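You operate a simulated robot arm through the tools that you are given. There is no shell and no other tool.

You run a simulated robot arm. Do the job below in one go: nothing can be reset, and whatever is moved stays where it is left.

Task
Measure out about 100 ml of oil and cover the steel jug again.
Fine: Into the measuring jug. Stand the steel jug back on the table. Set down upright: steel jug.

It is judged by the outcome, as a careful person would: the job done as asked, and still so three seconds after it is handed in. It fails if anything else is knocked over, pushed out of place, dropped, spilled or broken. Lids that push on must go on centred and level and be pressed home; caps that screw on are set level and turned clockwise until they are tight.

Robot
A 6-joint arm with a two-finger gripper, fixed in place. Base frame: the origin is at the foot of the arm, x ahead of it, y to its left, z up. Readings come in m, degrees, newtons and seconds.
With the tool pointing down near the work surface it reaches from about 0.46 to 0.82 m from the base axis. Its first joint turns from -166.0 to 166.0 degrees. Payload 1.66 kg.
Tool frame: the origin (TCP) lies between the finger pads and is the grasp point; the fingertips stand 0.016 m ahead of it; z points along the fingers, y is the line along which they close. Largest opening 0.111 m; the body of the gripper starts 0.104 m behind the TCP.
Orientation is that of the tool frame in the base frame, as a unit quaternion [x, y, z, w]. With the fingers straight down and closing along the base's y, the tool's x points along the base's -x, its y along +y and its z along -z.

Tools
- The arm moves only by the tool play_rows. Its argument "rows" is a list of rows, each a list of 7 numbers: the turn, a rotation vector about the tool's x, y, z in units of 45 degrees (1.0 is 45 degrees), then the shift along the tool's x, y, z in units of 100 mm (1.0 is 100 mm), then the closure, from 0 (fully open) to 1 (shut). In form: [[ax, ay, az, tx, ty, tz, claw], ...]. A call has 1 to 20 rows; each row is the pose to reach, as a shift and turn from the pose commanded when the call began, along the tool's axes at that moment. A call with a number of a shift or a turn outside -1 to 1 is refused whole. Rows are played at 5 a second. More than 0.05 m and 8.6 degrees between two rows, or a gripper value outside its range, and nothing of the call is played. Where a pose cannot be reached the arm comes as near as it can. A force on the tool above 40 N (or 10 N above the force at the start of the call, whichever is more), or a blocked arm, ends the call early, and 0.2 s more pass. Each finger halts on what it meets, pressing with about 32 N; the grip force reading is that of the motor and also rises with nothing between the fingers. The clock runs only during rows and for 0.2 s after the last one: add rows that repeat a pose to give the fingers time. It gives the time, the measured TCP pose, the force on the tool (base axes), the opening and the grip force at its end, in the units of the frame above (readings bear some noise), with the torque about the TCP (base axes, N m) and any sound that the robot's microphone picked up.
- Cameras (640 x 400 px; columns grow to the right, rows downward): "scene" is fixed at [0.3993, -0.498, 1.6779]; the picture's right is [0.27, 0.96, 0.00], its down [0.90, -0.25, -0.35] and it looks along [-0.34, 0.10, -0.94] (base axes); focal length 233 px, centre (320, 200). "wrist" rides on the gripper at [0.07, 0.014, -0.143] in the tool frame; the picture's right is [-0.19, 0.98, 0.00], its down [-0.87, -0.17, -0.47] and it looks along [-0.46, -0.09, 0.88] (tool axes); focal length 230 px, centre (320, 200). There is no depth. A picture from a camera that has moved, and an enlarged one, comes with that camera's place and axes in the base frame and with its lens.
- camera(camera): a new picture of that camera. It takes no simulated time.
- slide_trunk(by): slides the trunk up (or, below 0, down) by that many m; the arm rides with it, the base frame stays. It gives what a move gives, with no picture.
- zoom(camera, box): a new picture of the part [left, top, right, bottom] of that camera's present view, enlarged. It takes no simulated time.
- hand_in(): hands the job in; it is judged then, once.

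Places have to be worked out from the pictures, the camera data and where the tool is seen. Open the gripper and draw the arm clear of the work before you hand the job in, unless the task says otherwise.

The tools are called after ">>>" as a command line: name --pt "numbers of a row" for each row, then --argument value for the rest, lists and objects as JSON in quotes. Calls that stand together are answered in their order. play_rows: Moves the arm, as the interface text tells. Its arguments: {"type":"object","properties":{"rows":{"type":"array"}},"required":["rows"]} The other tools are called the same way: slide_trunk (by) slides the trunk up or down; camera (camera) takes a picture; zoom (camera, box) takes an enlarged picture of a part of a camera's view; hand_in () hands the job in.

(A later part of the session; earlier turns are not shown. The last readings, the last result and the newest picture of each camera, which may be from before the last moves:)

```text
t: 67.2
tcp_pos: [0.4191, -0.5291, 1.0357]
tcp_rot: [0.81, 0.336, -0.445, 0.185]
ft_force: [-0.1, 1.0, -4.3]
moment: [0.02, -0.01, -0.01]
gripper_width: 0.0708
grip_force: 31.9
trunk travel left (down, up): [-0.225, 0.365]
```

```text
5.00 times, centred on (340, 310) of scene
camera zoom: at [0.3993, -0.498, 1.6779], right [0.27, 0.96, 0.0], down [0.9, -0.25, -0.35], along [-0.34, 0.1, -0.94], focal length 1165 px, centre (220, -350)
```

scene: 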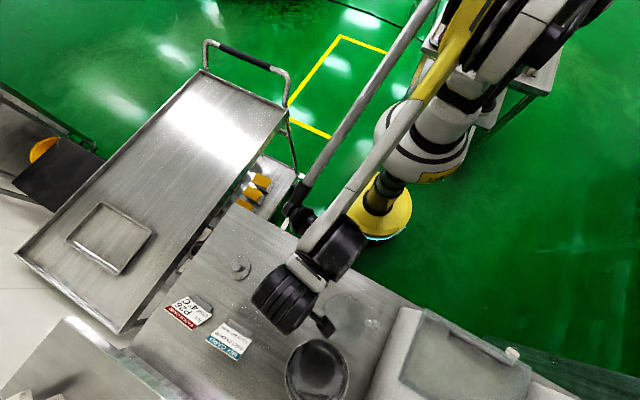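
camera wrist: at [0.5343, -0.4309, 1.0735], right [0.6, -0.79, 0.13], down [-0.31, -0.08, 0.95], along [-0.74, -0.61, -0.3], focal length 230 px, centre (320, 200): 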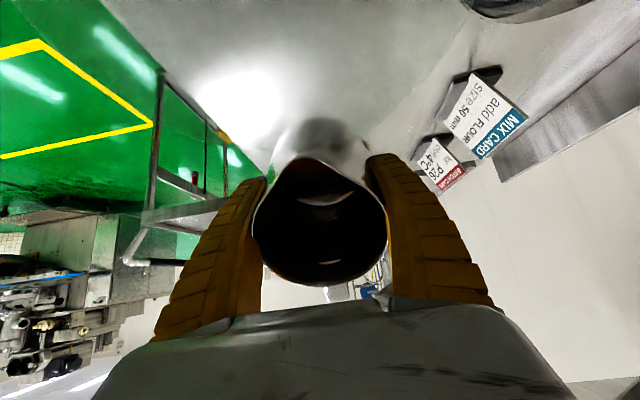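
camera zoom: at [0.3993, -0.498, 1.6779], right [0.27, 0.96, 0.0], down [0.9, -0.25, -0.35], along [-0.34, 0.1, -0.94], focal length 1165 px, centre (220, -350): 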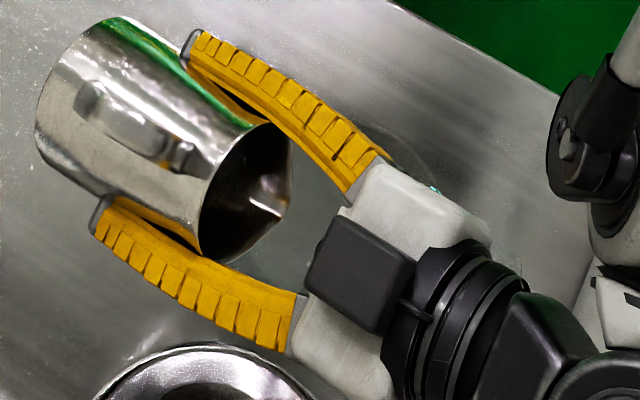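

Oil is close to the lip. Continuing with 2° steps and pauses, watching the lip.

>>> play_rows --pt "0 -0.022 0 -0.009 0 -0.006 1" --pt "0 -0.0444 0 -0.0187 0 -0.0115 1" --pt "0 -0.0444 0 -0.0187 0 -0.0115 1" --pt "0 -0.0444 0 -0.0187 0 -0.0115 1"

>>> zoom --camera "wrist" --box '[250, 100, 390, 240]'

>>> zoom --camera "scene" --box '[315, 285, 365, 335]'

```text
t: 68.2
tcp_pos: [0.4199, -0.5292, 1.0383]
tcp_rot: [0.802, 0.332, -0.459, 0.19]
ft_force: [0.1, 0.4, -4.4]
moment: [0.05, -0.03, 0.03]
gripper_width: 0.0707
grip_force: 31.4
trunk travel left (down, up): [-0.225, 0.365]
```

```text
2.86 times, centred on (320, 170) of wrist
camera zoom: at [0.5401, -0.4267, 1.0514], right [0.63, -0.76, 0.16], down [-0.14, 0.1, 0.99], along [-0.77, -0.64, -0.05], focal length 657 px, centre (320, 286)
```

zoom: 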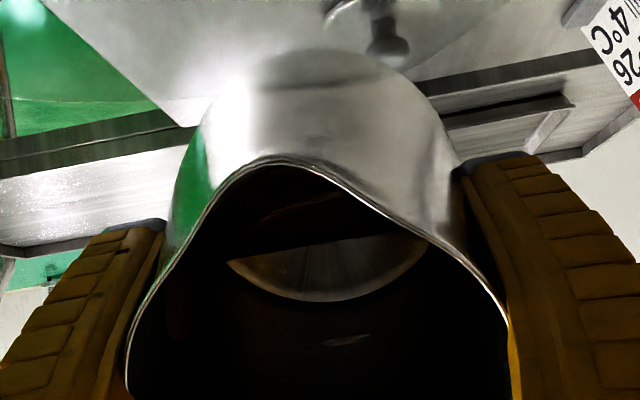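

```text
8.00 times, centred on (340, 310) of scene
camera zoom: at [0.3993, -0.498, 1.6779], right [0.27, 0.96, 0.0], down [0.9, -0.25, -0.35], along [-0.34, 0.1, -0.94], focal length 1864 px, centre (160, -680)
```

zoom: 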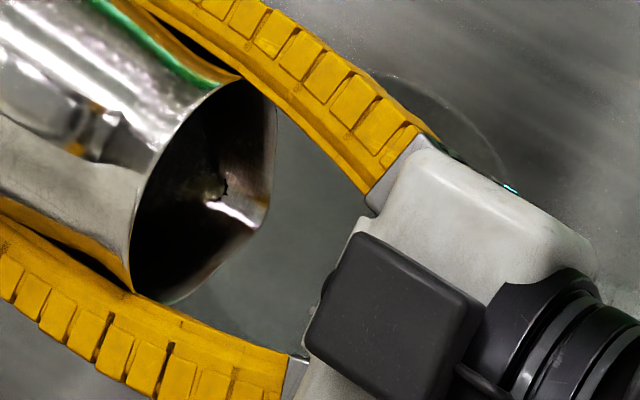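

The dry strip between oil edge and lip is now ~13 mm and shrinking. Another 2°.

>>> play_rows --pt "0 -0.022 0 -0.009 0 -0.006 1" --pt "0 -0.0444 0 -0.019 0 -0.011 1" --pt "0 -0.0444 0 -0.019 0 -0.011 1" --pt "0 -0.0444 0 -0.019 0 -0.011 1"

>>> zoom --camera "scene" --box '[315, 285, 365, 335]'

>>> play_rows --pt "0 -0.022 0 -0.0095 0 -0.005 1" --pt "0 -0.0444 0 -0.019 0 -0.0105 1" --pt "0 -0.0444 0 -0.019 0 -0.0105 1" --pt "0 -0.0444 0 -0.019 0 -0.0105 1"

>>> zoom --camera "scene" --box '[315, 285, 365, 335]'

>>> zoom --camera "wrist" --box '[250, 100, 390, 240]'

```text
t: 69.2
tcp_pos: [0.4197, -0.5288, 1.0396]
tcp_rot: [0.794, 0.329, -0.472, 0.196]
ft_force: [0.4, 0.3, -3.3]
moment: [0.09, -0.02, 0.02]
gripper_width: 0.0705
grip_force: 31.7
trunk travel left (down, up): [-0.225, 0.365]
```

```text
8.00 times, centred on (340, 310) of scene
camera zoom: at [0.3993, -0.498, 1.6779], right [0.27, 0.96, 0.0], down [0.9, -0.25, -0.35], along [-0.34, 0.1, -0.94], focal length 1864 px, centre (160, -680)
```

zoom: 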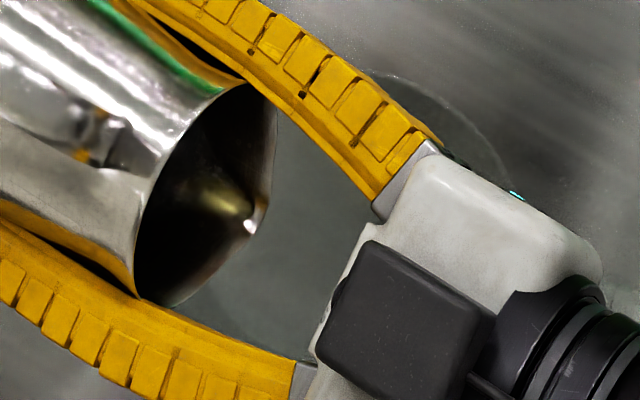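

```text
t: 70.2
tcp_pos: [0.4202, -0.5297, 1.0426]
tcp_rot: [0.786, 0.326, -0.485, 0.201]
ft_force: [-0.3, 0.0, -4.4]
moment: [0.07, -0.06, 0.02]
gripper_width: 0.0706
grip_force: 31.8
trunk travel left (down, up): [-0.225, 0.365]
```

```text
8.00 times, centred on (340, 310) of scene
camera zoom: at [0.3993, -0.498, 1.6779], right [0.27, 0.96, 0.0], down [0.9, -0.25, -0.35], along [-0.34, 0.1, -0.94], focal length 1864 px, centre (160, -680)
```

zoom: 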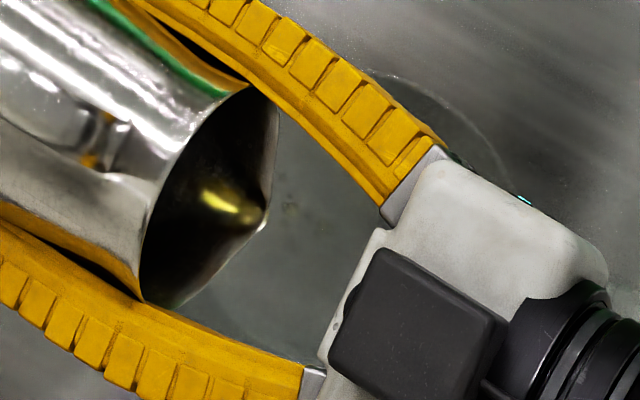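

```text
2.86 times, centred on (320, 170) of wrist
camera zoom: at [0.5412, -0.4263, 1.0448], right [0.63, -0.75, 0.17], down [-0.09, 0.14, 0.99], along [-0.77, -0.64, 0.02], focal length 657 px, centre (320, 286)
```

zoom: 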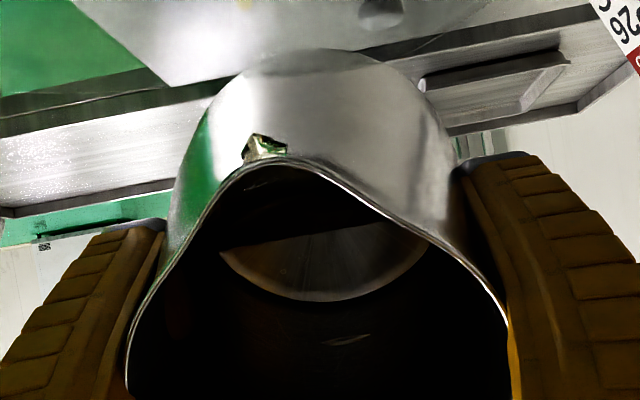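

Oil is just beginning to run over the lip. I hold here for a second and watch where it falls.

>>> play_rows --pt "0 0 0 0 0 0 1" --pt "0 0 0 0 0 0 1" --pt "0 0 0 0 0 0 1"

>>> camera --camera "wrist"

>>> zoom --camera "scene" --box '[300, 270, 400, 370]'

```text
t: 71.0
tcp_pos: [0.4209, -0.5288, 1.0417]
tcp_rot: [0.785, 0.326, -0.486, 0.202]
ft_force: [0.2, 0.3, -2.7]
moment: [0.01, -0.03, 0.01]
gripper_width: 0.0707
grip_force: 31.7
trunk travel left (down, up): [-0.225, 0.365]
```

```text
taken
camera wrist: at [0.5412, -0.4263, 1.0449], right [0.63, -0.75, 0.17], down [-0.09, 0.14, 0.99], along [-0.77, -0.64, 0.02], focal length 230 px, centre (320, 200)
```

wrist: 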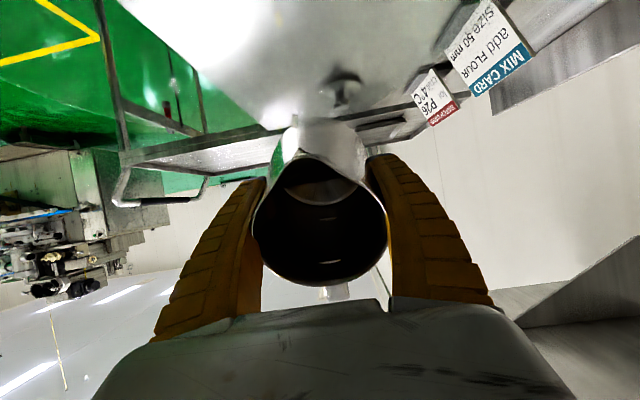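

```text
4.00 times, centred on (350, 320) of scene
camera zoom: at [0.3993, -0.498, 1.6779], right [0.27, 0.96, 0.0], down [0.9, -0.25, -0.35], along [-0.34, 0.1, -0.94], focal length 932 px, centre (200, -280)
```

zoom: 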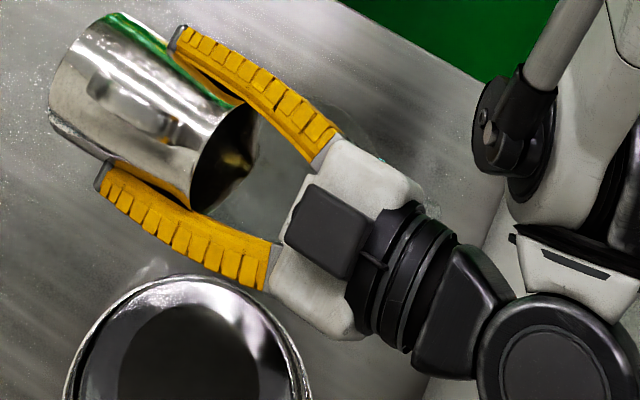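

A drip has fallen; oil is now at the lip (tilt ≈63°). I estimate ~12 ml per degree, so I go on in 2° steps with holds.

>>> play_rows --pt "0 -0.022 0 -0.008 0 -0.008 1" --pt "0 -0.0444 0 -0.016 0 -0.016 1" --pt "0 -0.0444 0 -0.016 0 -0.016 1"

>>> zoom --camera "wrist" --box '[230, 80, 410, 240]'

>>> zoom --camera "scene" --box '[315, 285, 375, 345]'

>>> play_rows --pt "0 0 0 0 0 0 1" --pt "0 0 0 0 0 0 1" --pt "0 0 0 0 0 0 1" --pt "0 0 0 0 0 0 1"

>>> zoom --camera "wrist" --box '[230, 80, 410, 240]'

>>> zoom --camera "scene" --box '[315, 285, 375, 345]'

```text
t: 71.8
tcp_pos: [0.4202, -0.5286, 1.0457]
tcp_rot: [0.776, 0.322, -0.5, 0.208]
ft_force: [0.1, 0.0, -3.5]
moment: [0.04, -0.05, -0.04]
gripper_width: 0.0708
grip_force: 31.9
trunk travel left (down, up): [-0.225, 0.365]
```

```text
2.50 times, centred on (320, 160) of wrist
camera zoom: at [0.5414, -0.4259, 1.0416], right [0.64, -0.75, 0.17], down [-0.07, 0.17, 0.98], along [-0.77, -0.64, 0.06], focal length 575 px, centre (320, 300)
```

zoom: 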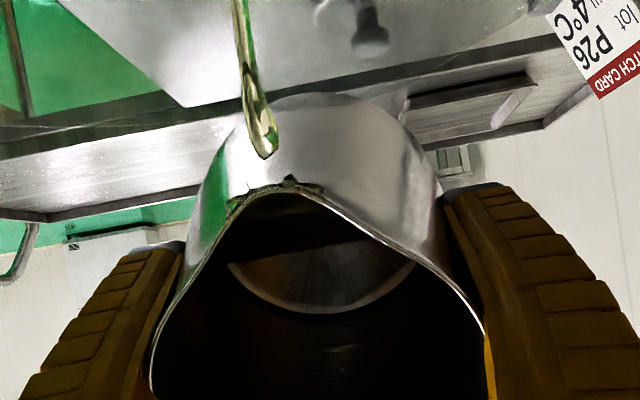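

```text
6.67 times, centred on (345, 315) of scene
camera zoom: at [0.3993, -0.498, 1.6779], right [0.27, 0.96, 0.0], down [0.9, -0.25, -0.35], along [-0.34, 0.1, -0.94], focal length 1553 px, centre (153, -567)
```

zoom: 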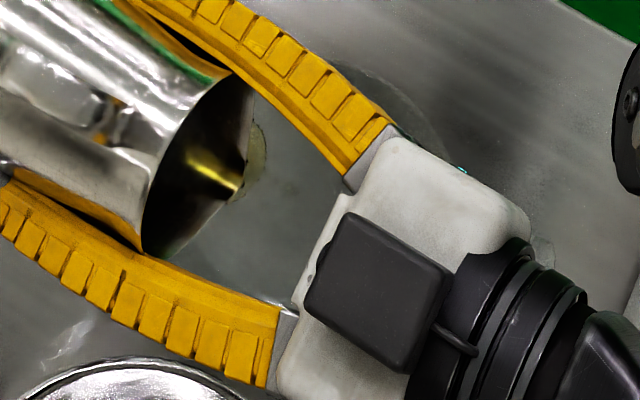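

```text
t: 72.8
tcp_pos: [0.4204, -0.5291, 1.0446]
tcp_rot: [0.777, 0.323, -0.5, 0.208]
ft_force: [-0.2, 0.3, -3.1]
moment: [0.02, -0.05, 0.03]
gripper_width: 0.0708
grip_force: 32.0
trunk travel left (down, up): [-0.225, 0.365]
```

```text
2.50 times, centred on (320, 160) of wrist
camera zoom: at [0.5414, -0.426, 1.0416], right [0.64, -0.75, 0.17], down [-0.07, 0.17, 0.98], along [-0.77, -0.64, 0.06], focal length 575 px, centre (320, 300)
```

zoom: 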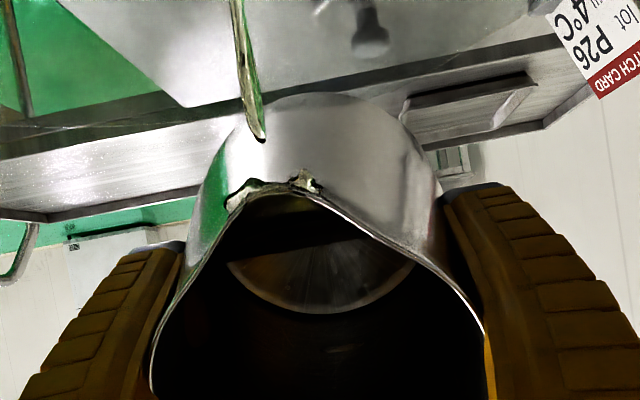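

```text
6.67 times, centred on (345, 315) of scene
camera zoom: at [0.3993, -0.498, 1.6779], right [0.27, 0.96, 0.0], down [0.9, -0.25, -0.35], along [-0.34, 0.1, -0.94], focal length 1553 px, centre (153, -567)
```

zoom: 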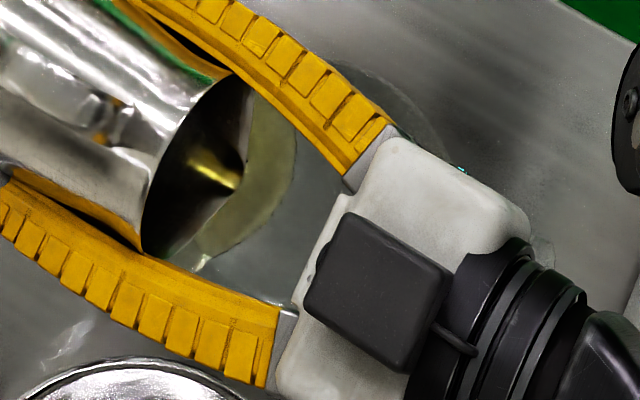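

Oil streams cleanly into the measuring jug and a pool is spreading on its bottom. I hold at this tilt and watch the flow.

>>> play_rows --pt "0 0 0 0 0 0 1" --pt "0 0 0 0 0 0 1" --pt "0 0 0 0 0 0 1" --pt "0 0 0 0 0 0 1" --pt "0 0 0 0 0 0 1"

>>> zoom --camera "wrist" --box '[230, 80, 410, 240]'

>>> zoom --camera "scene" --box '[315, 285, 375, 345]'

```text
t: 74.0
tcp_pos: [0.421, -0.529, 1.044]
tcp_rot: [0.777, 0.322, -0.5, 0.207]
ft_force: [0.1, -0.7, -2.7]
moment: [0.03, -0.03, 0.02]
gripper_width: 0.0711
grip_force: 32.2
trunk travel left (down, up): [-0.225, 0.365]
```

```text
2.50 times, centred on (320, 160) of wrist
camera zoom: at [0.5414, -0.426, 1.0416], right [0.64, -0.75, 0.17], down [-0.07, 0.17, 0.98], along [-0.77, -0.64, 0.06], focal length 575 px, centre (320, 300)
```

zoom: 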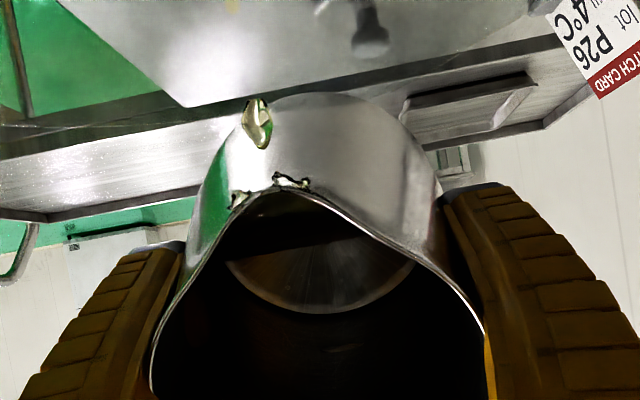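

```text
6.67 times, centred on (345, 315) of scene
camera zoom: at [0.3993, -0.498, 1.6779], right [0.27, 0.96, 0.0], down [0.9, -0.25, -0.35], along [-0.34, 0.1, -0.94], focal length 1553 px, centre (153, -567)
```

zoom: 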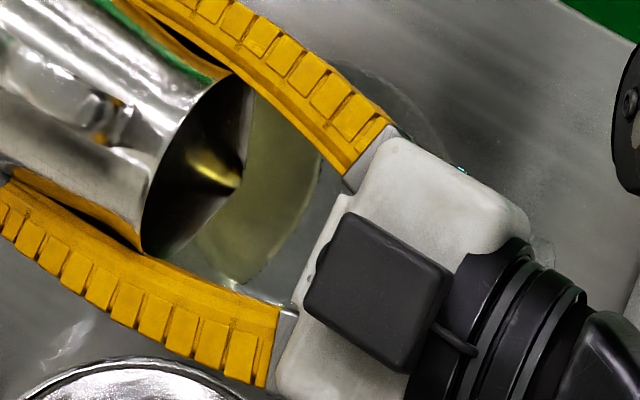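

Flow has dwindled to drops after perhaps 20–25 ml. Next 2° step and hold.

>>> play_rows --pt "0 -0.022 0 -0.008 0 -0.008 1" --pt "0 -0.0444 0 -0.016 0 -0.016 1" --pt "0 -0.0444 0 -0.016 0 -0.016 1" --pt "0 -0.0444 0 -0.016 0 -0.016 1" --pt "0 -0.0444 0 -0.016 0 -0.016 1" --pt "0 -0.0444 0 -0.016 0 -0.016 1" --pt "0 -0.0444 0 -0.016 0 -0.016 1"

>>> zoom --camera "wrist" --box '[230, 80, 410, 240]'

>>> zoom --camera "scene" --box '[315, 285, 375, 345]'

>>> play_rows --pt "0 0 0 0 0 0 1" --pt "0 0 0 0 0 0 1" --pt "0 0 0 0 0 0 1" --pt "0 0 0 0 0 0 1" --pt "0 0 0 0 0 0 1" --pt "0 0 0 0 0 0 1"

>>> zoom --camera "wrist" --box '[230, 80, 410, 240]'

>>> zoom --camera "scene" --box '[315, 285, 375, 345]'

```text
t: 75.6
tcp_pos: [0.421, -0.5274, 1.0473]
tcp_rot: [0.768, 0.318, -0.514, 0.213]
ft_force: [-0.7, -0.1, -3.6]
moment: [0.0, -0.04, -0.02]
gripper_width: 0.0706
grip_force: 32.3
trunk travel left (down, up): [-0.225, 0.365]
```

```text
2.50 times, centred on (320, 160) of wrist
camera zoom: at [0.5414, -0.4249, 1.0377], right [0.64, -0.75, 0.18], down [-0.04, 0.19, 0.98], along [-0.76, -0.64, 0.09], focal length 575 px, centre (320, 300)
```

zoom: 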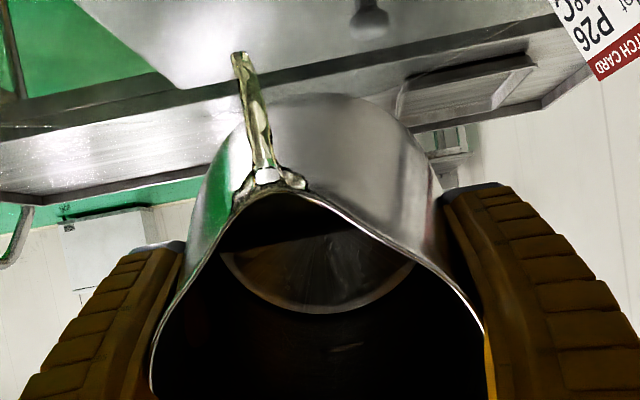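

```text
6.67 times, centred on (345, 315) of scene
camera zoom: at [0.3993, -0.498, 1.6779], right [0.27, 0.96, 0.0], down [0.9, -0.25, -0.35], along [-0.34, 0.1, -0.94], focal length 1553 px, centre (153, -567)
```

zoom: 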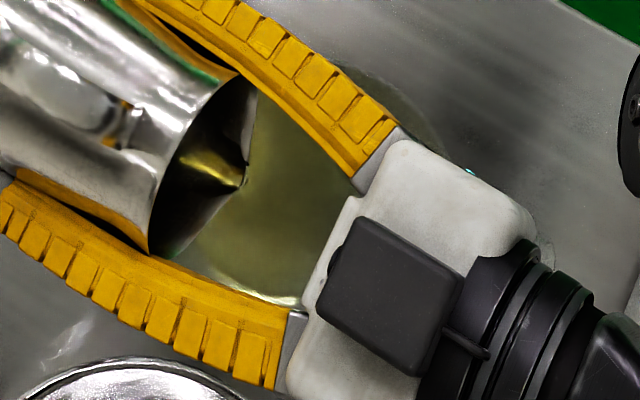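

```text
t: 77.0
tcp_pos: [0.421, -0.5294, 1.0464]
tcp_rot: [0.767, 0.319, -0.514, 0.214]
ft_force: [-0.2, -0.2, -3.0]
moment: [0.03, -0.04, -0.02]
gripper_width: 0.071
grip_force: 31.7
trunk travel left (down, up): [-0.225, 0.365]
```

```text
2.50 times, centred on (320, 160) of wrist
camera zoom: at [0.5414, -0.4249, 1.0377], right [0.64, -0.75, 0.18], down [-0.04, 0.19, 0.98], along [-0.76, -0.64, 0.09], focal length 575 px, centre (320, 300)
```

zoom: 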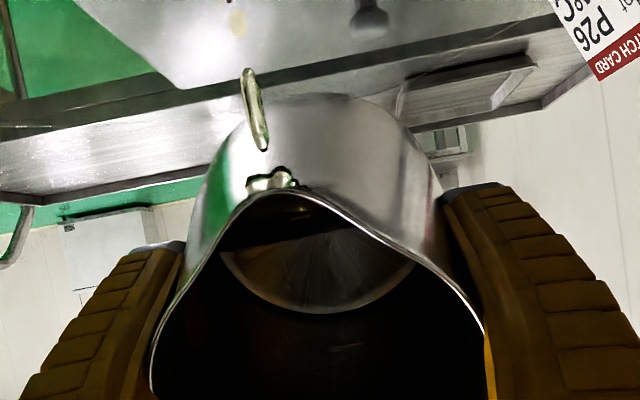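

```text
6.67 times, centred on (345, 315) of scene
camera zoom: at [0.3993, -0.498, 1.6779], right [0.27, 0.96, 0.0], down [0.9, -0.25, -0.35], along [-0.34, 0.1, -0.94], focal length 1553 px, centre (153, -567)
```

zoom: 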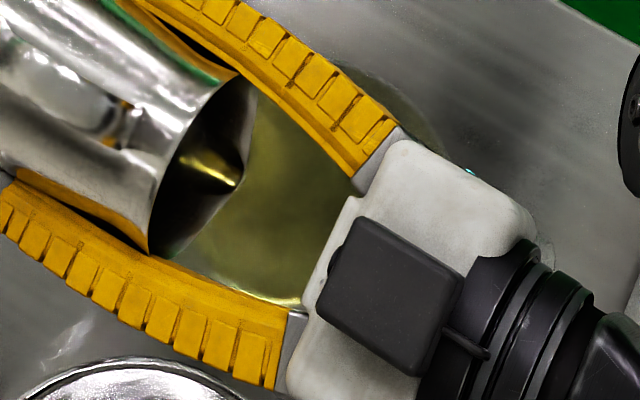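

The bottom is covered now (maybe 40–50 ml). One more 2° step with hold, then I'll tilt back and check the level.

>>> play_rows --pt "0 -0.022 0 -0.008 0 -0.008 1" --pt "0 -0.0444 0 -0.016 0 -0.016 1" --pt "0 -0.0444 0 -0.016 0 -0.016 1" --pt "0 -0.0444 0 -0.016 0 -0.016 1" --pt "0 -0.0444 0 -0.016 0 -0.016 1" --pt "0 -0.0444 0 -0.016 0 -0.016 1" --pt "0 -0.0444 0 -0.016 0 -0.016 1" --pt "0 -0.0444 0 -0.016 0 -0.016 1" --pt "0 -0.0444 0 -0.016 0 -0.016 1"

>>> zoom --camera "wrist" --box '[230, 80, 410, 240]'

>>> zoom --camera "scene" --box '[315, 285, 375, 345]'

```text
t: 79.0
tcp_pos: [0.4203, -0.526, 1.0487]
tcp_rot: [0.759, 0.315, -0.526, 0.219]
ft_force: [-0.6, 0.5, -2.4]
moment: [0.05, -0.05, -0.01]
gripper_width: 0.0706
grip_force: 32.1
trunk travel left (down, up): [-0.225, 0.365]
```

```text
2.50 times, centred on (320, 160) of wrist
camera zoom: at [0.5413, -0.425, 1.0342], right [0.65, -0.74, 0.18], down [-0.02, 0.22, 0.98], along [-0.76, -0.64, 0.13], focal length 575 px, centre (320, 300)
```

zoom: 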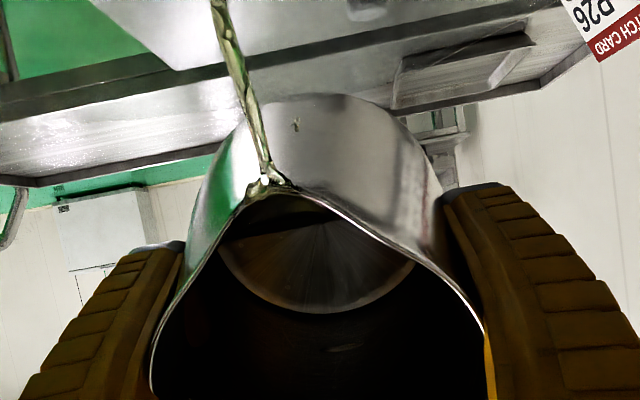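

```text
6.67 times, centred on (345, 315) of scene
camera zoom: at [0.3993, -0.498, 1.6779], right [0.27, 0.96, 0.0], down [0.9, -0.25, -0.35], along [-0.34, 0.1, -0.94], focal length 1553 px, centre (153, -567)
```

zoom: 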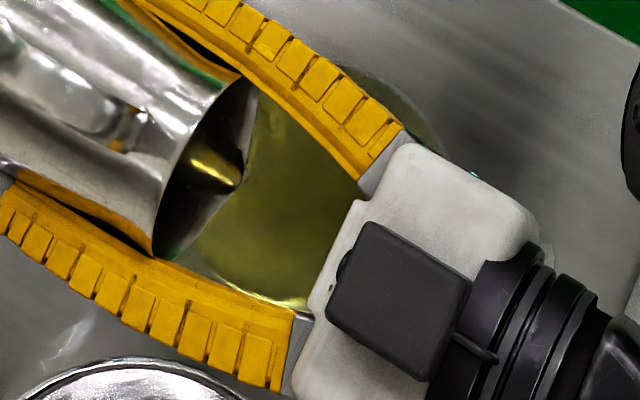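

Still a steady stream at 69°. My jug model says equilibrium here corresponds to ~85 ml poured; I hold until the flow dwindles.

>>> play_rows --pt "0 0 0 0 0 0 1" --pt "0 0 0 0 0 0 1" --pt "0 0 0 0 0 0 1" --pt "0 0 0 0 0 0 1" --pt "0 0 0 0 0 0 1"

>>> zoom --camera "wrist" --box '[230, 80, 410, 240]'

>>> zoom --camera "scene" --box '[315, 285, 375, 345]'

```text
t: 80.2
tcp_pos: [0.4211, -0.528, 1.0493]
tcp_rot: [0.759, 0.315, -0.527, 0.218]
ft_force: [-0.1, 0.3, -2.4]
moment: [0.05, -0.05, -0.06]
gripper_width: 0.0708
grip_force: 31.7
trunk travel left (down, up): [-0.225, 0.365]
```

```text
2.50 times, centred on (320, 160) of wrist
camera zoom: at [0.5413, -0.425, 1.0342], right [0.65, -0.74, 0.18], down [-0.02, 0.22, 0.98], along [-0.76, -0.64, 0.13], focal length 575 px, centre (320, 300)
```

zoom: 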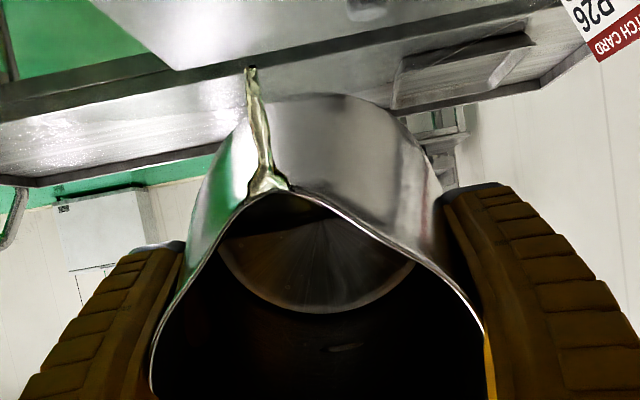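

```text
6.67 times, centred on (345, 315) of scene
camera zoom: at [0.3993, -0.498, 1.6779], right [0.27, 0.96, 0.0], down [0.9, -0.25, -0.35], along [-0.34, 0.1, -0.94], focal length 1553 px, centre (153, -567)
```

zoom: 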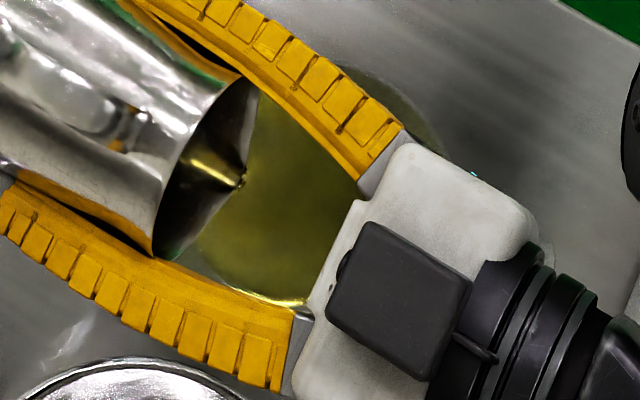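

The flow is thinning. I tilt back to 45° (lip stays over the measuring jug) to stop the flow, then check level and weight.

>>> play_rows --pt "0 0.15 0 0 0 0 1" --pt "0 0.3 0 0 0 0 1" --pt "0 0.42 0 0 0 0 1" --pt "0 0.54 0 0 0 0 1" --pt "0 0.54 0 0 0 0 1" --pt "0 0.54 0 0 0 0 1" --pt "0 0.54 0 0 0 0 1"

>>> play_rows --pt "0 0 0 0 0 0 1"

>>> play_rows --pt "0 0 0 0 0 0 1"

>>> play_rows --pt "0 0 0 0 0 0 1"

>>> play_rows --pt "0 0 0 0 0 0 1"

>>> play_rows --pt "0 0 0 0 0 0 1"

>>> play_rows --pt "0 0 0 0 0 0 1"

>>> camera --camera "wrist"

>>> zoom --camera "scene" --box '[300, 270, 400, 370]'

```text
t: 81.8
tcp_pos: [0.422, -0.5271, 1.0478]
tcp_rot: [0.853, 0.353, -0.355, 0.147]
ft_force: [-0.2, -0.2, -3.2]
moment: [0.02, -0.05, -0.02]
gripper_width: 0.0708
grip_force: 31.9
trunk travel left (down, up): [-0.225, 0.365]
```

```text
t: 82.2
tcp_pos: [0.4223, -0.5265, 1.0476]
tcp_rot: [0.853, 0.353, -0.355, 0.147]
ft_force: [0.0, -0.2, -2.9]
moment: [0.05, -0.06, 0.0]
gripper_width: 0.0706
grip_force: 32.6
trunk travel left (down, up): [-0.225, 0.365]
```

```text
t: 82.6
tcp_pos: [0.4234, -0.5274, 1.049]
tcp_rot: [0.853, 0.353, -0.356, 0.146]
ft_force: [-0.4, -0.3, -1.9]
moment: [0.07, -0.02, 0.02]
gripper_width: 0.0705
grip_force: 32.3
trunk travel left (down, up): [-0.225, 0.365]
```

```text
t: 83.0
tcp_pos: [0.4225, -0.5268, 1.0488]
tcp_rot: [0.853, 0.353, -0.355, 0.147]
ft_force: [0.3, 0.2, -2.9]
moment: [0.02, -0.04, -0.02]
gripper_width: 0.0704
grip_force: 32.0
trunk travel left (down, up): [-0.225, 0.365]
```

```text
t: 83.4
tcp_pos: [0.4222, -0.5276, 1.0494]
tcp_rot: [0.853, 0.354, -0.354, 0.146]
ft_force: [-0.6, 0.0, -3.2]
moment: [0.02, -0.05, 0.01]
gripper_width: 0.0708
grip_force: 31.9
trunk travel left (down, up): [-0.225, 0.365]
```

```text
t: 83.8
tcp_pos: [0.4219, -0.527, 1.0487]
tcp_rot: [0.853, 0.354, -0.355, 0.147]
ft_force: [0.6, -0.6, -3.3]
moment: [0.04, 0.01, 0.02]
gripper_width: 0.0706
grip_force: 32.1
trunk travel left (down, up): [-0.225, 0.365]
```

```text
t: 84.2
tcp_pos: [0.4225, -0.5275, 1.0477]
tcp_rot: [0.853, 0.353, -0.355, 0.147]
ft_force: [-0.1, 0.2, -3.3]
moment: [0.03, -0.1, -0.02]
gripper_width: 0.0707
grip_force: 32.2
trunk travel left (down, up): [-0.225, 0.365]
```

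```text
taken
camera wrist: at [0.5372, -0.4304, 1.1006], right [0.6, -0.79, 0.13], down [-0.31, -0.08, 0.95], along [-0.74, -0.61, -0.29], focal length 230 px, centre (320, 200)
```

wrist: 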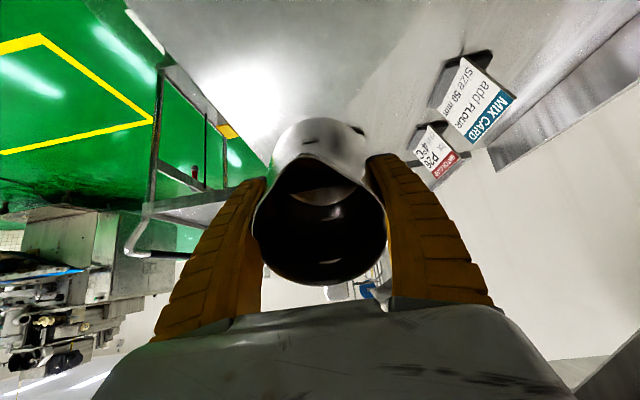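

```text
4.00 times, centred on (350, 320) of scene
camera zoom: at [0.3993, -0.498, 1.6779], right [0.27, 0.96, 0.0], down [0.9, -0.25, -0.35], along [-0.34, 0.1, -0.94], focal length 932 px, centre (200, -280)
```

zoom: 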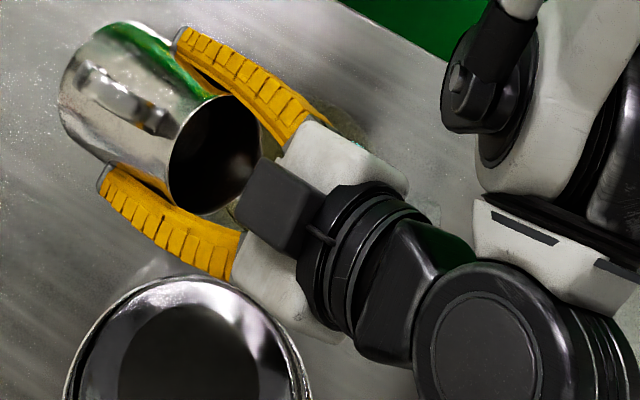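

Weight is now ≈2.96 N, i.e. about 75 ml out. Let me check for clinging drops at the lip before moving it away.

>>> zoom --camera "wrist" --box '[250, 100, 390, 240]'

>>> zoom --camera "scene" --box '[325, 280, 385, 340]'

```text
2.86 times, centred on (320, 170) of wrist
camera zoom: at [0.5372, -0.4304, 1.1006], right [0.6, -0.79, 0.13], down [-0.31, -0.08, 0.95], along [-0.74, -0.61, -0.29], focal length 657 px, centre (320, 286)
```

zoom: 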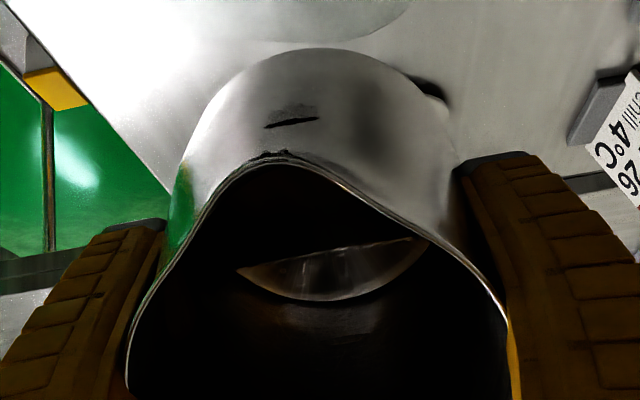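

```text
6.67 times, centred on (355, 310) of scene
camera zoom: at [0.3993, -0.498, 1.6779], right [0.27, 0.96, 0.0], down [0.9, -0.25, -0.35], along [-0.34, 0.1, -0.94], focal length 1553 px, centre (87, -533)
```

zoom: 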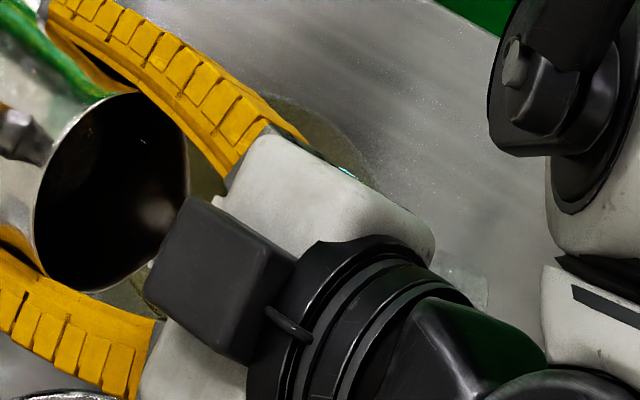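

The lip is clean. I'll back the jug off (still tilted), then bring it upright so I can look at the level in the measuring jug.

>>> play_rows --pt "0 0 0 -0.25 0 0.15 1" --pt "0 0 0 -0.5 0 0.3 1" --pt "0 0 0 -0.78 0 0.495 1"

>>> play_rows --pt "0 0.125 0 0 0 0 1" --pt "0 0.25 0 0 0 0 1" --pt "0 0.375 0 0 0 0 1" --pt "0 0.5 0 0 0 0 1" --pt "0 0.625 0 0 0 0 1" --pt "0 0.75 0 0 0 0 1" --pt "0 0.875 0 0 0 0 1" --pt "0 1 0 0 0 0 1" --pt "0 1 0 0 0 0 1"

>>> camera --camera "wrist"

>>> zoom --camera "scene" --box '[290, 270, 400, 370]'

```text
t: 85.0
tcp_pos: [0.358, -0.5927, 1.0677]
tcp_rot: [0.853, 0.354, -0.355, 0.147]
ft_force: [-0.2, 0.8, -3.0]
moment: [0.05, -0.06, 0.03]
gripper_width: 0.0704
grip_force: 32.2
trunk travel left (down, up): [-0.225, 0.365]
```

```text
t: 87.0
tcp_pos: [0.3558, -0.5913, 1.0706]
tcp_rot: [0.924, 0.383, -0.002, 0.001]
ft_force: [-0.4, 0.6, -2.5]
moment: [0.01, -0.03, -0.02]
gripper_width: 0.0709
grip_force: 32.2
trunk travel left (down, up): [-0.225, 0.365]
```

```text
taken
camera wrist: at [0.4158, -0.5509, 1.2132], right [0.56, -0.83, 0.0], down [-0.73, -0.49, 0.47], along [-0.39, -0.27, -0.88], focal length 230 px, centre (320, 200)
```

wrist: 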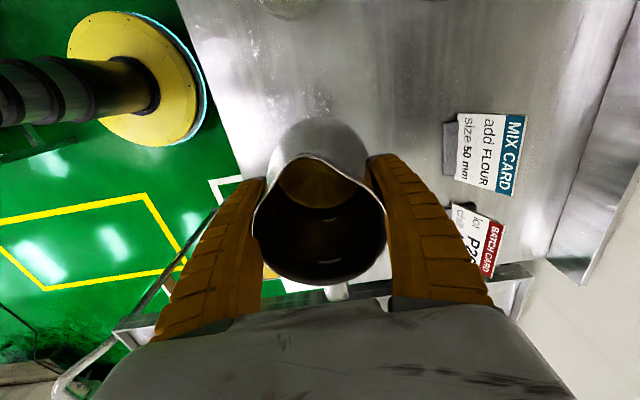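

```text
4.00 times, centred on (345, 320) of scene
camera zoom: at [0.3993, -0.498, 1.6779], right [0.27, 0.96, 0.0], down [0.9, -0.25, -0.35], along [-0.34, 0.1, -0.94], focal length 932 px, centre (220, -280)
```

zoom: 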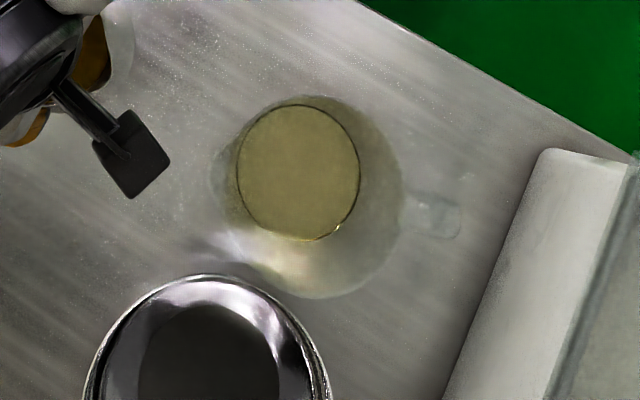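

No spill around; the oil sits in the measuring jug as a ~98 mm wide disc. I zoom on both for level estimates.

>>> zoom --camera "wrist" --box '[250, 140, 390, 290]'

>>> zoom --camera "scene" --box '[340, 290, 395, 345]'

>>> zoom --camera "scene" --box '[220, 230, 300, 310]'

```text
2.67 times, centred on (320, 215) of wrist
camera zoom: at [0.4158, -0.5509, 1.2132], right [0.56, -0.83, 0.0], down [-0.73, -0.49, 0.47], along [-0.39, -0.27, -0.88], focal length 614 px, centre (320, 160)
```

zoom: 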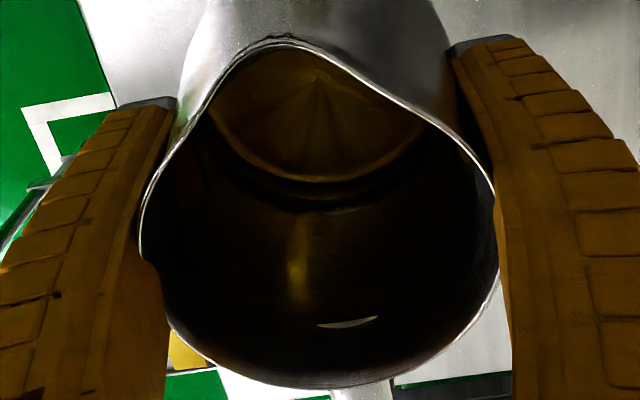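

```text
7.27 times, centred on (368, 318) of scene
camera zoom: at [0.3993, -0.498, 1.6779], right [0.27, 0.96, 0.0], down [0.9, -0.25, -0.35], along [-0.34, 0.1, -0.94], focal length 1694 px, centre (-26, -654)
```

zoom: 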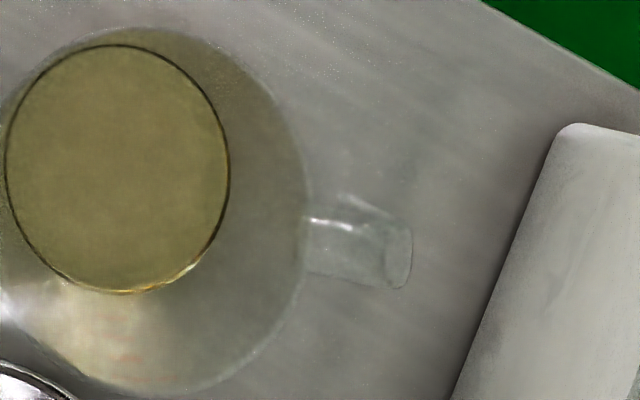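

```text
5.00 times, centred on (260, 270) of scene
camera zoom: at [0.3993, -0.498, 1.6779], right [0.27, 0.96, 0.0], down [0.9, -0.25, -0.35], along [-0.34, 0.1, -0.94], focal length 1165 px, centre (620, -150)
```

zoom: 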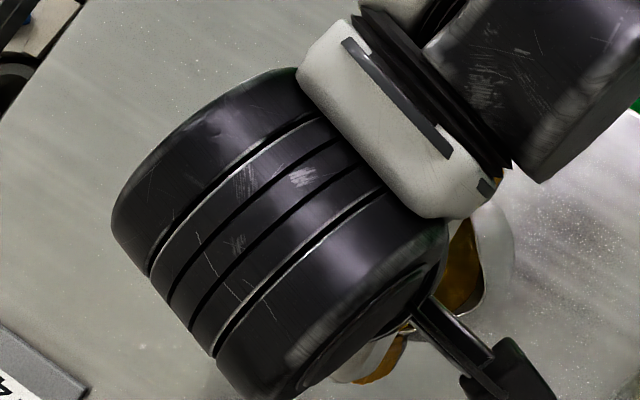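

From weight and geometry I estimate 50–80 ml so far. I'll go back for a second short pour: tilt to 45° here, then move forward to the same pouring position.

>>> play_rows --pt "0 -0.125 0 0 0 0 1" --pt "0 -0.25 0 0 0 0 1" --pt "0 -0.375 0 0 0 0 1" --pt "0 -0.5 0 0 0 0 1" --pt "0 -0.625 0 0 0 0 1" --pt "0 -0.75 0 0 0 0 1" --pt "0 -0.875 0 0 0 0 1" --pt "0 -1 0 0 0 0 1" --pt "0 -1 0 0 0 0 1"

>>> play_rows --pt "0 0 0 0.25 0 -0.15 1" --pt "0 0 0 0.5 0 -0.3 1" --pt "0 0 0 0.78 0 -0.495 1" --pt "0 0 0 0.78 0 -0.495 1"

>>> play_rows --pt "0 -0.1 0 0 0 0 1" --pt "0 -0.2 0 0 0 0 1" --pt "0 -0.3 0 0 0 0 1" --pt "0 -0.4 0 0 0 0 1" --pt "0 -0.45 0 0 0 0 1" --pt "0 -0.5 0 0 0 0 1" --pt "0 -0.54 0 0 0 0 1" --pt "0 -0.54 0 0 0 0 1"

>>> zoom --camera "wrist" --box '[230, 80, 410, 240]'

>>> zoom --camera "scene" --box '[315, 285, 375, 345]'

```text
t: 89.0
tcp_pos: [0.3581, -0.5922, 1.0696]
tcp_rot: [0.853, 0.353, -0.356, 0.147]
ft_force: [0.8, 0.2, -3.6]
moment: [0.06, -0.07, 0.04]
gripper_width: 0.0706
grip_force: 32.0
trunk travel left (down, up): [-0.225, 0.365]
```

```text
t: 90.0
tcp_pos: [0.4225, -0.528, 1.0489]
tcp_rot: [0.853, 0.352, -0.356, 0.146]
ft_force: [-0.2, 0.9, -3.7]
moment: [0.04, -0.03, 0.0]
gripper_width: 0.0704
grip_force: 32.2
trunk travel left (down, up): [-0.225, 0.365]
```

```text
t: 91.8
tcp_pos: [0.4222, -0.5275, 1.0491]
tcp_rot: [0.759, 0.315, -0.526, 0.218]
ft_force: [-0.3, -0.2, -3.2]
moment: [0.01, -0.07, 0.0]
gripper_width: 0.0707
grip_force: 31.6
trunk travel left (down, up): [-0.225, 0.365]
```

```text
2.50 times, centred on (320, 160) of wrist
camera zoom: at [0.5424, -0.4254, 1.0342], right [0.65, -0.74, 0.18], down [-0.02, 0.22, 0.98], along [-0.76, -0.64, 0.13], focal length 575 px, centre (320, 300)
```

zoom: 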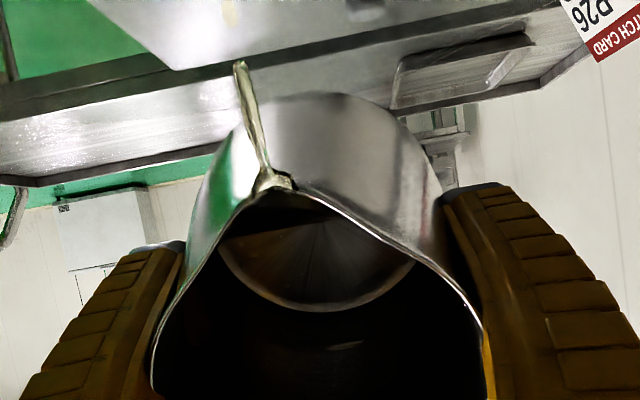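

```text
6.67 times, centred on (345, 315) of scene
camera zoom: at [0.3993, -0.498, 1.6779], right [0.27, 0.96, 0.0], down [0.9, -0.25, -0.35], along [-0.34, 0.1, -0.94], focal length 1553 px, centre (153, -567)
```

zoom: 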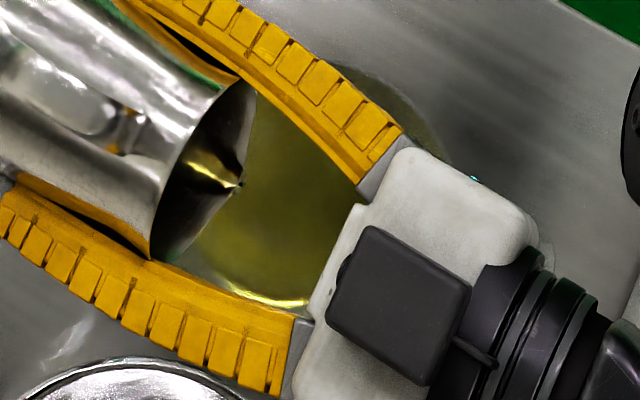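

The thin stream resumed at the same tilt. I tilt 2° further with a hold.

>>> play_rows --pt "0 -0.022 0 0 0 0 1" --pt "0 -0.0444 0 0 0 0 1" --pt "0 -0.0444 0 0 0 0 1" --pt "0 -0.0444 0 0 0 0 1" --pt "0 -0.0444 0 0 0 0 1" --pt "0 -0.0444 0 0 0 0 1" --pt "0 -0.0444 0 0 0 0 1" --pt "0 -0.0444 0 0 0 0 1" --pt "0 -0.0444 0 0 0 0 1" --pt "0 -0.0444 0 0 0 0 1"

>>> zoom --camera "wrist" --box '[230, 80, 410, 240]'

>>> zoom --camera "scene" --box '[315, 285, 375, 345]'

```text
t: 94.0
tcp_pos: [0.4217, -0.5272, 1.0488]
tcp_rot: [0.749, 0.311, -0.54, 0.224]
ft_force: [-0.1, 0.1, -2.5]
moment: [0.02, -0.05, 0.02]
gripper_width: 0.0709
grip_force: 32.0
trunk travel left (down, up): [-0.225, 0.365]
```

```text
2.50 times, centred on (320, 160) of wrist
camera zoom: at [0.5419, -0.4251, 1.0293], right [0.65, -0.74, 0.18], down [0.0, 0.24, 0.97], along [-0.76, -0.63, 0.16], focal length 575 px, centre (320, 300)
```

zoom: 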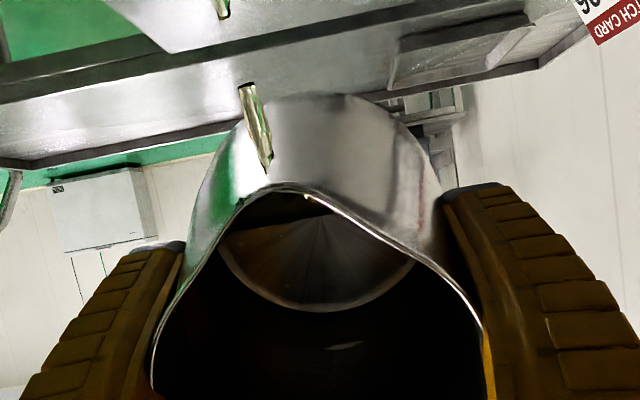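

```text
6.67 times, centred on (345, 315) of scene
camera zoom: at [0.3993, -0.498, 1.6779], right [0.27, 0.96, 0.0], down [0.9, -0.25, -0.35], along [-0.34, 0.1, -0.94], focal length 1553 px, centre (153, -567)
```

zoom: 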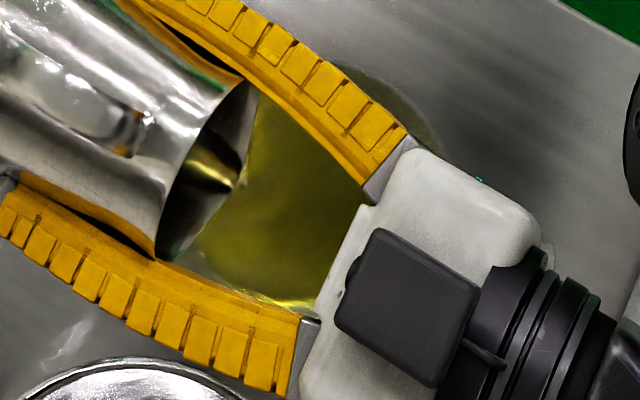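

The flow has died to drips at 71°. Tilting back, backing off and bringing the jug upright so I can set it down and inspect the level from the side.

>>> play_rows --pt "0 0.15 0 0 0 0 1" --pt "0 0.3 0 0 0 0 1" --pt "0 0.45 0 0 0 0 1" --pt "0 0.584 0 0 0 0 1" --pt "0 0.584 0 0 0 0 1" --pt "0 0.584 0 0 0 0 1" --pt "0 0.584 0 0 0 0 1" --pt "0 0.584 0 0 0 0 1"

>>> zoom --camera "wrist" --box '[250, 100, 390, 240]'

>>> play_rows --pt "0 0 0 -0.25 0 0.15 1" --pt "0 0 0 -0.5 0 0.3 1" --pt "0 0 0 -0.78 0 0.495 1"

>>> play_rows --pt "0 0.125 0 0 0 0 1" --pt "0 0.25 0 0 0 0 1" --pt "0 0.375 0 0 0 0 1" --pt "0 0.5 0 0 0 0 1" --pt "0 0.625 0 0 0 0 1" --pt "0 0.75 0 0 0 0 1" --pt "0 0.875 0 0 0 0 1" --pt "0 1 0 0 0 0 1" --pt "0 1 0 0 0 0 1"

>>> zoom --camera "wrist" --box '[250, 140, 390, 290]'

>>> zoom --camera "scene" --box '[290, 270, 400, 370]'

```text
t: 95.8
tcp_pos: [0.4231, -0.5276, 1.0481]
tcp_rot: [0.853, 0.353, -0.355, 0.146]
ft_force: [0.2, -0.2, -3.6]
moment: [0.02, -0.01, 0.0]
gripper_width: 0.0707
grip_force: 32.2
trunk travel left (down, up): [-0.225, 0.365]
```

```text
2.86 times, centred on (320, 170) of wrist
camera zoom: at [0.5378, -0.4303, 1.1008], right [0.6, -0.79, 0.13], down [-0.31, -0.08, 0.95], along [-0.74, -0.61, -0.29], focal length 657 px, centre (320, 286)
```

zoom: 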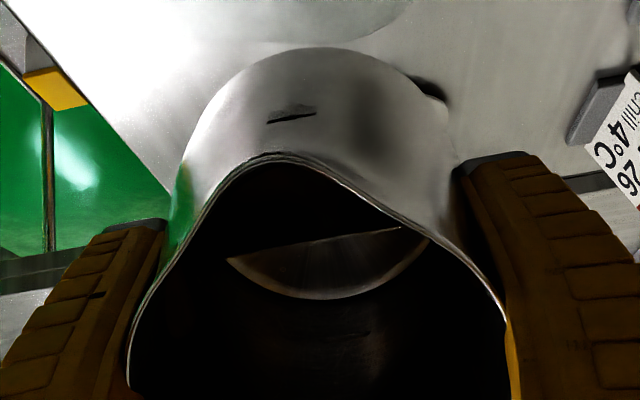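

```text
t: 96.6
tcp_pos: [0.3592, -0.5911, 1.0693]
tcp_rot: [0.853, 0.354, -0.355, 0.147]
ft_force: [-1.0, -0.5, -3.3]
moment: [0.06, -0.05, 0.02]
gripper_width: 0.0704
grip_force: 32.1
trunk travel left (down, up): [-0.225, 0.365]
```

```text
t: 98.6
tcp_pos: [0.358, -0.5922, 1.0685]
tcp_rot: [0.924, 0.383, -0.001, 0.0]
ft_force: [0.5, 0.4, -4.1]
moment: [0.01, -0.02, 0.01]
gripper_width: 0.0708
grip_force: 31.1
trunk travel left (down, up): [-0.225, 0.365]
```

```text
2.67 times, centred on (320, 215) of wrist
camera zoom: at [0.4157, -0.552, 1.2126], right [0.56, -0.83, 0.0], down [-0.73, -0.49, 0.47], along [-0.39, -0.27, -0.88], focal length 614 px, centre (320, 160)
```

zoom: 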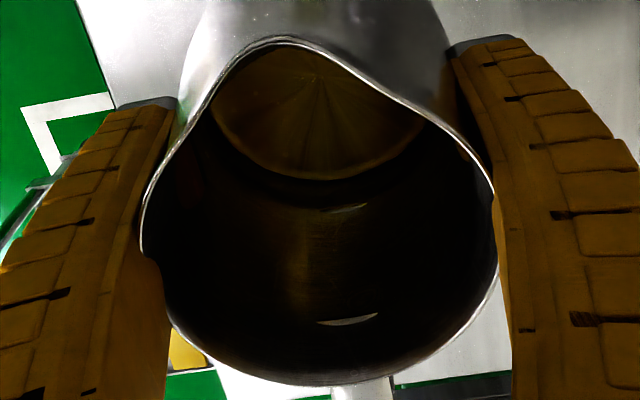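

```text
4.00 times, centred on (345, 320) of scene
camera zoom: at [0.3993, -0.498, 1.6779], right [0.27, 0.96, 0.0], down [0.9, -0.25, -0.35], along [-0.34, 0.1, -0.94], focal length 932 px, centre (220, -280)
```

zoom: 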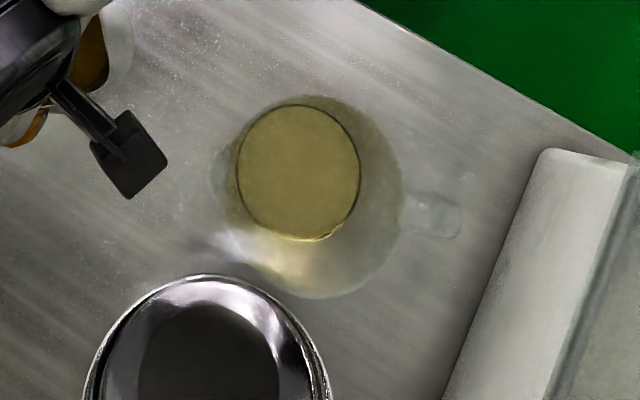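

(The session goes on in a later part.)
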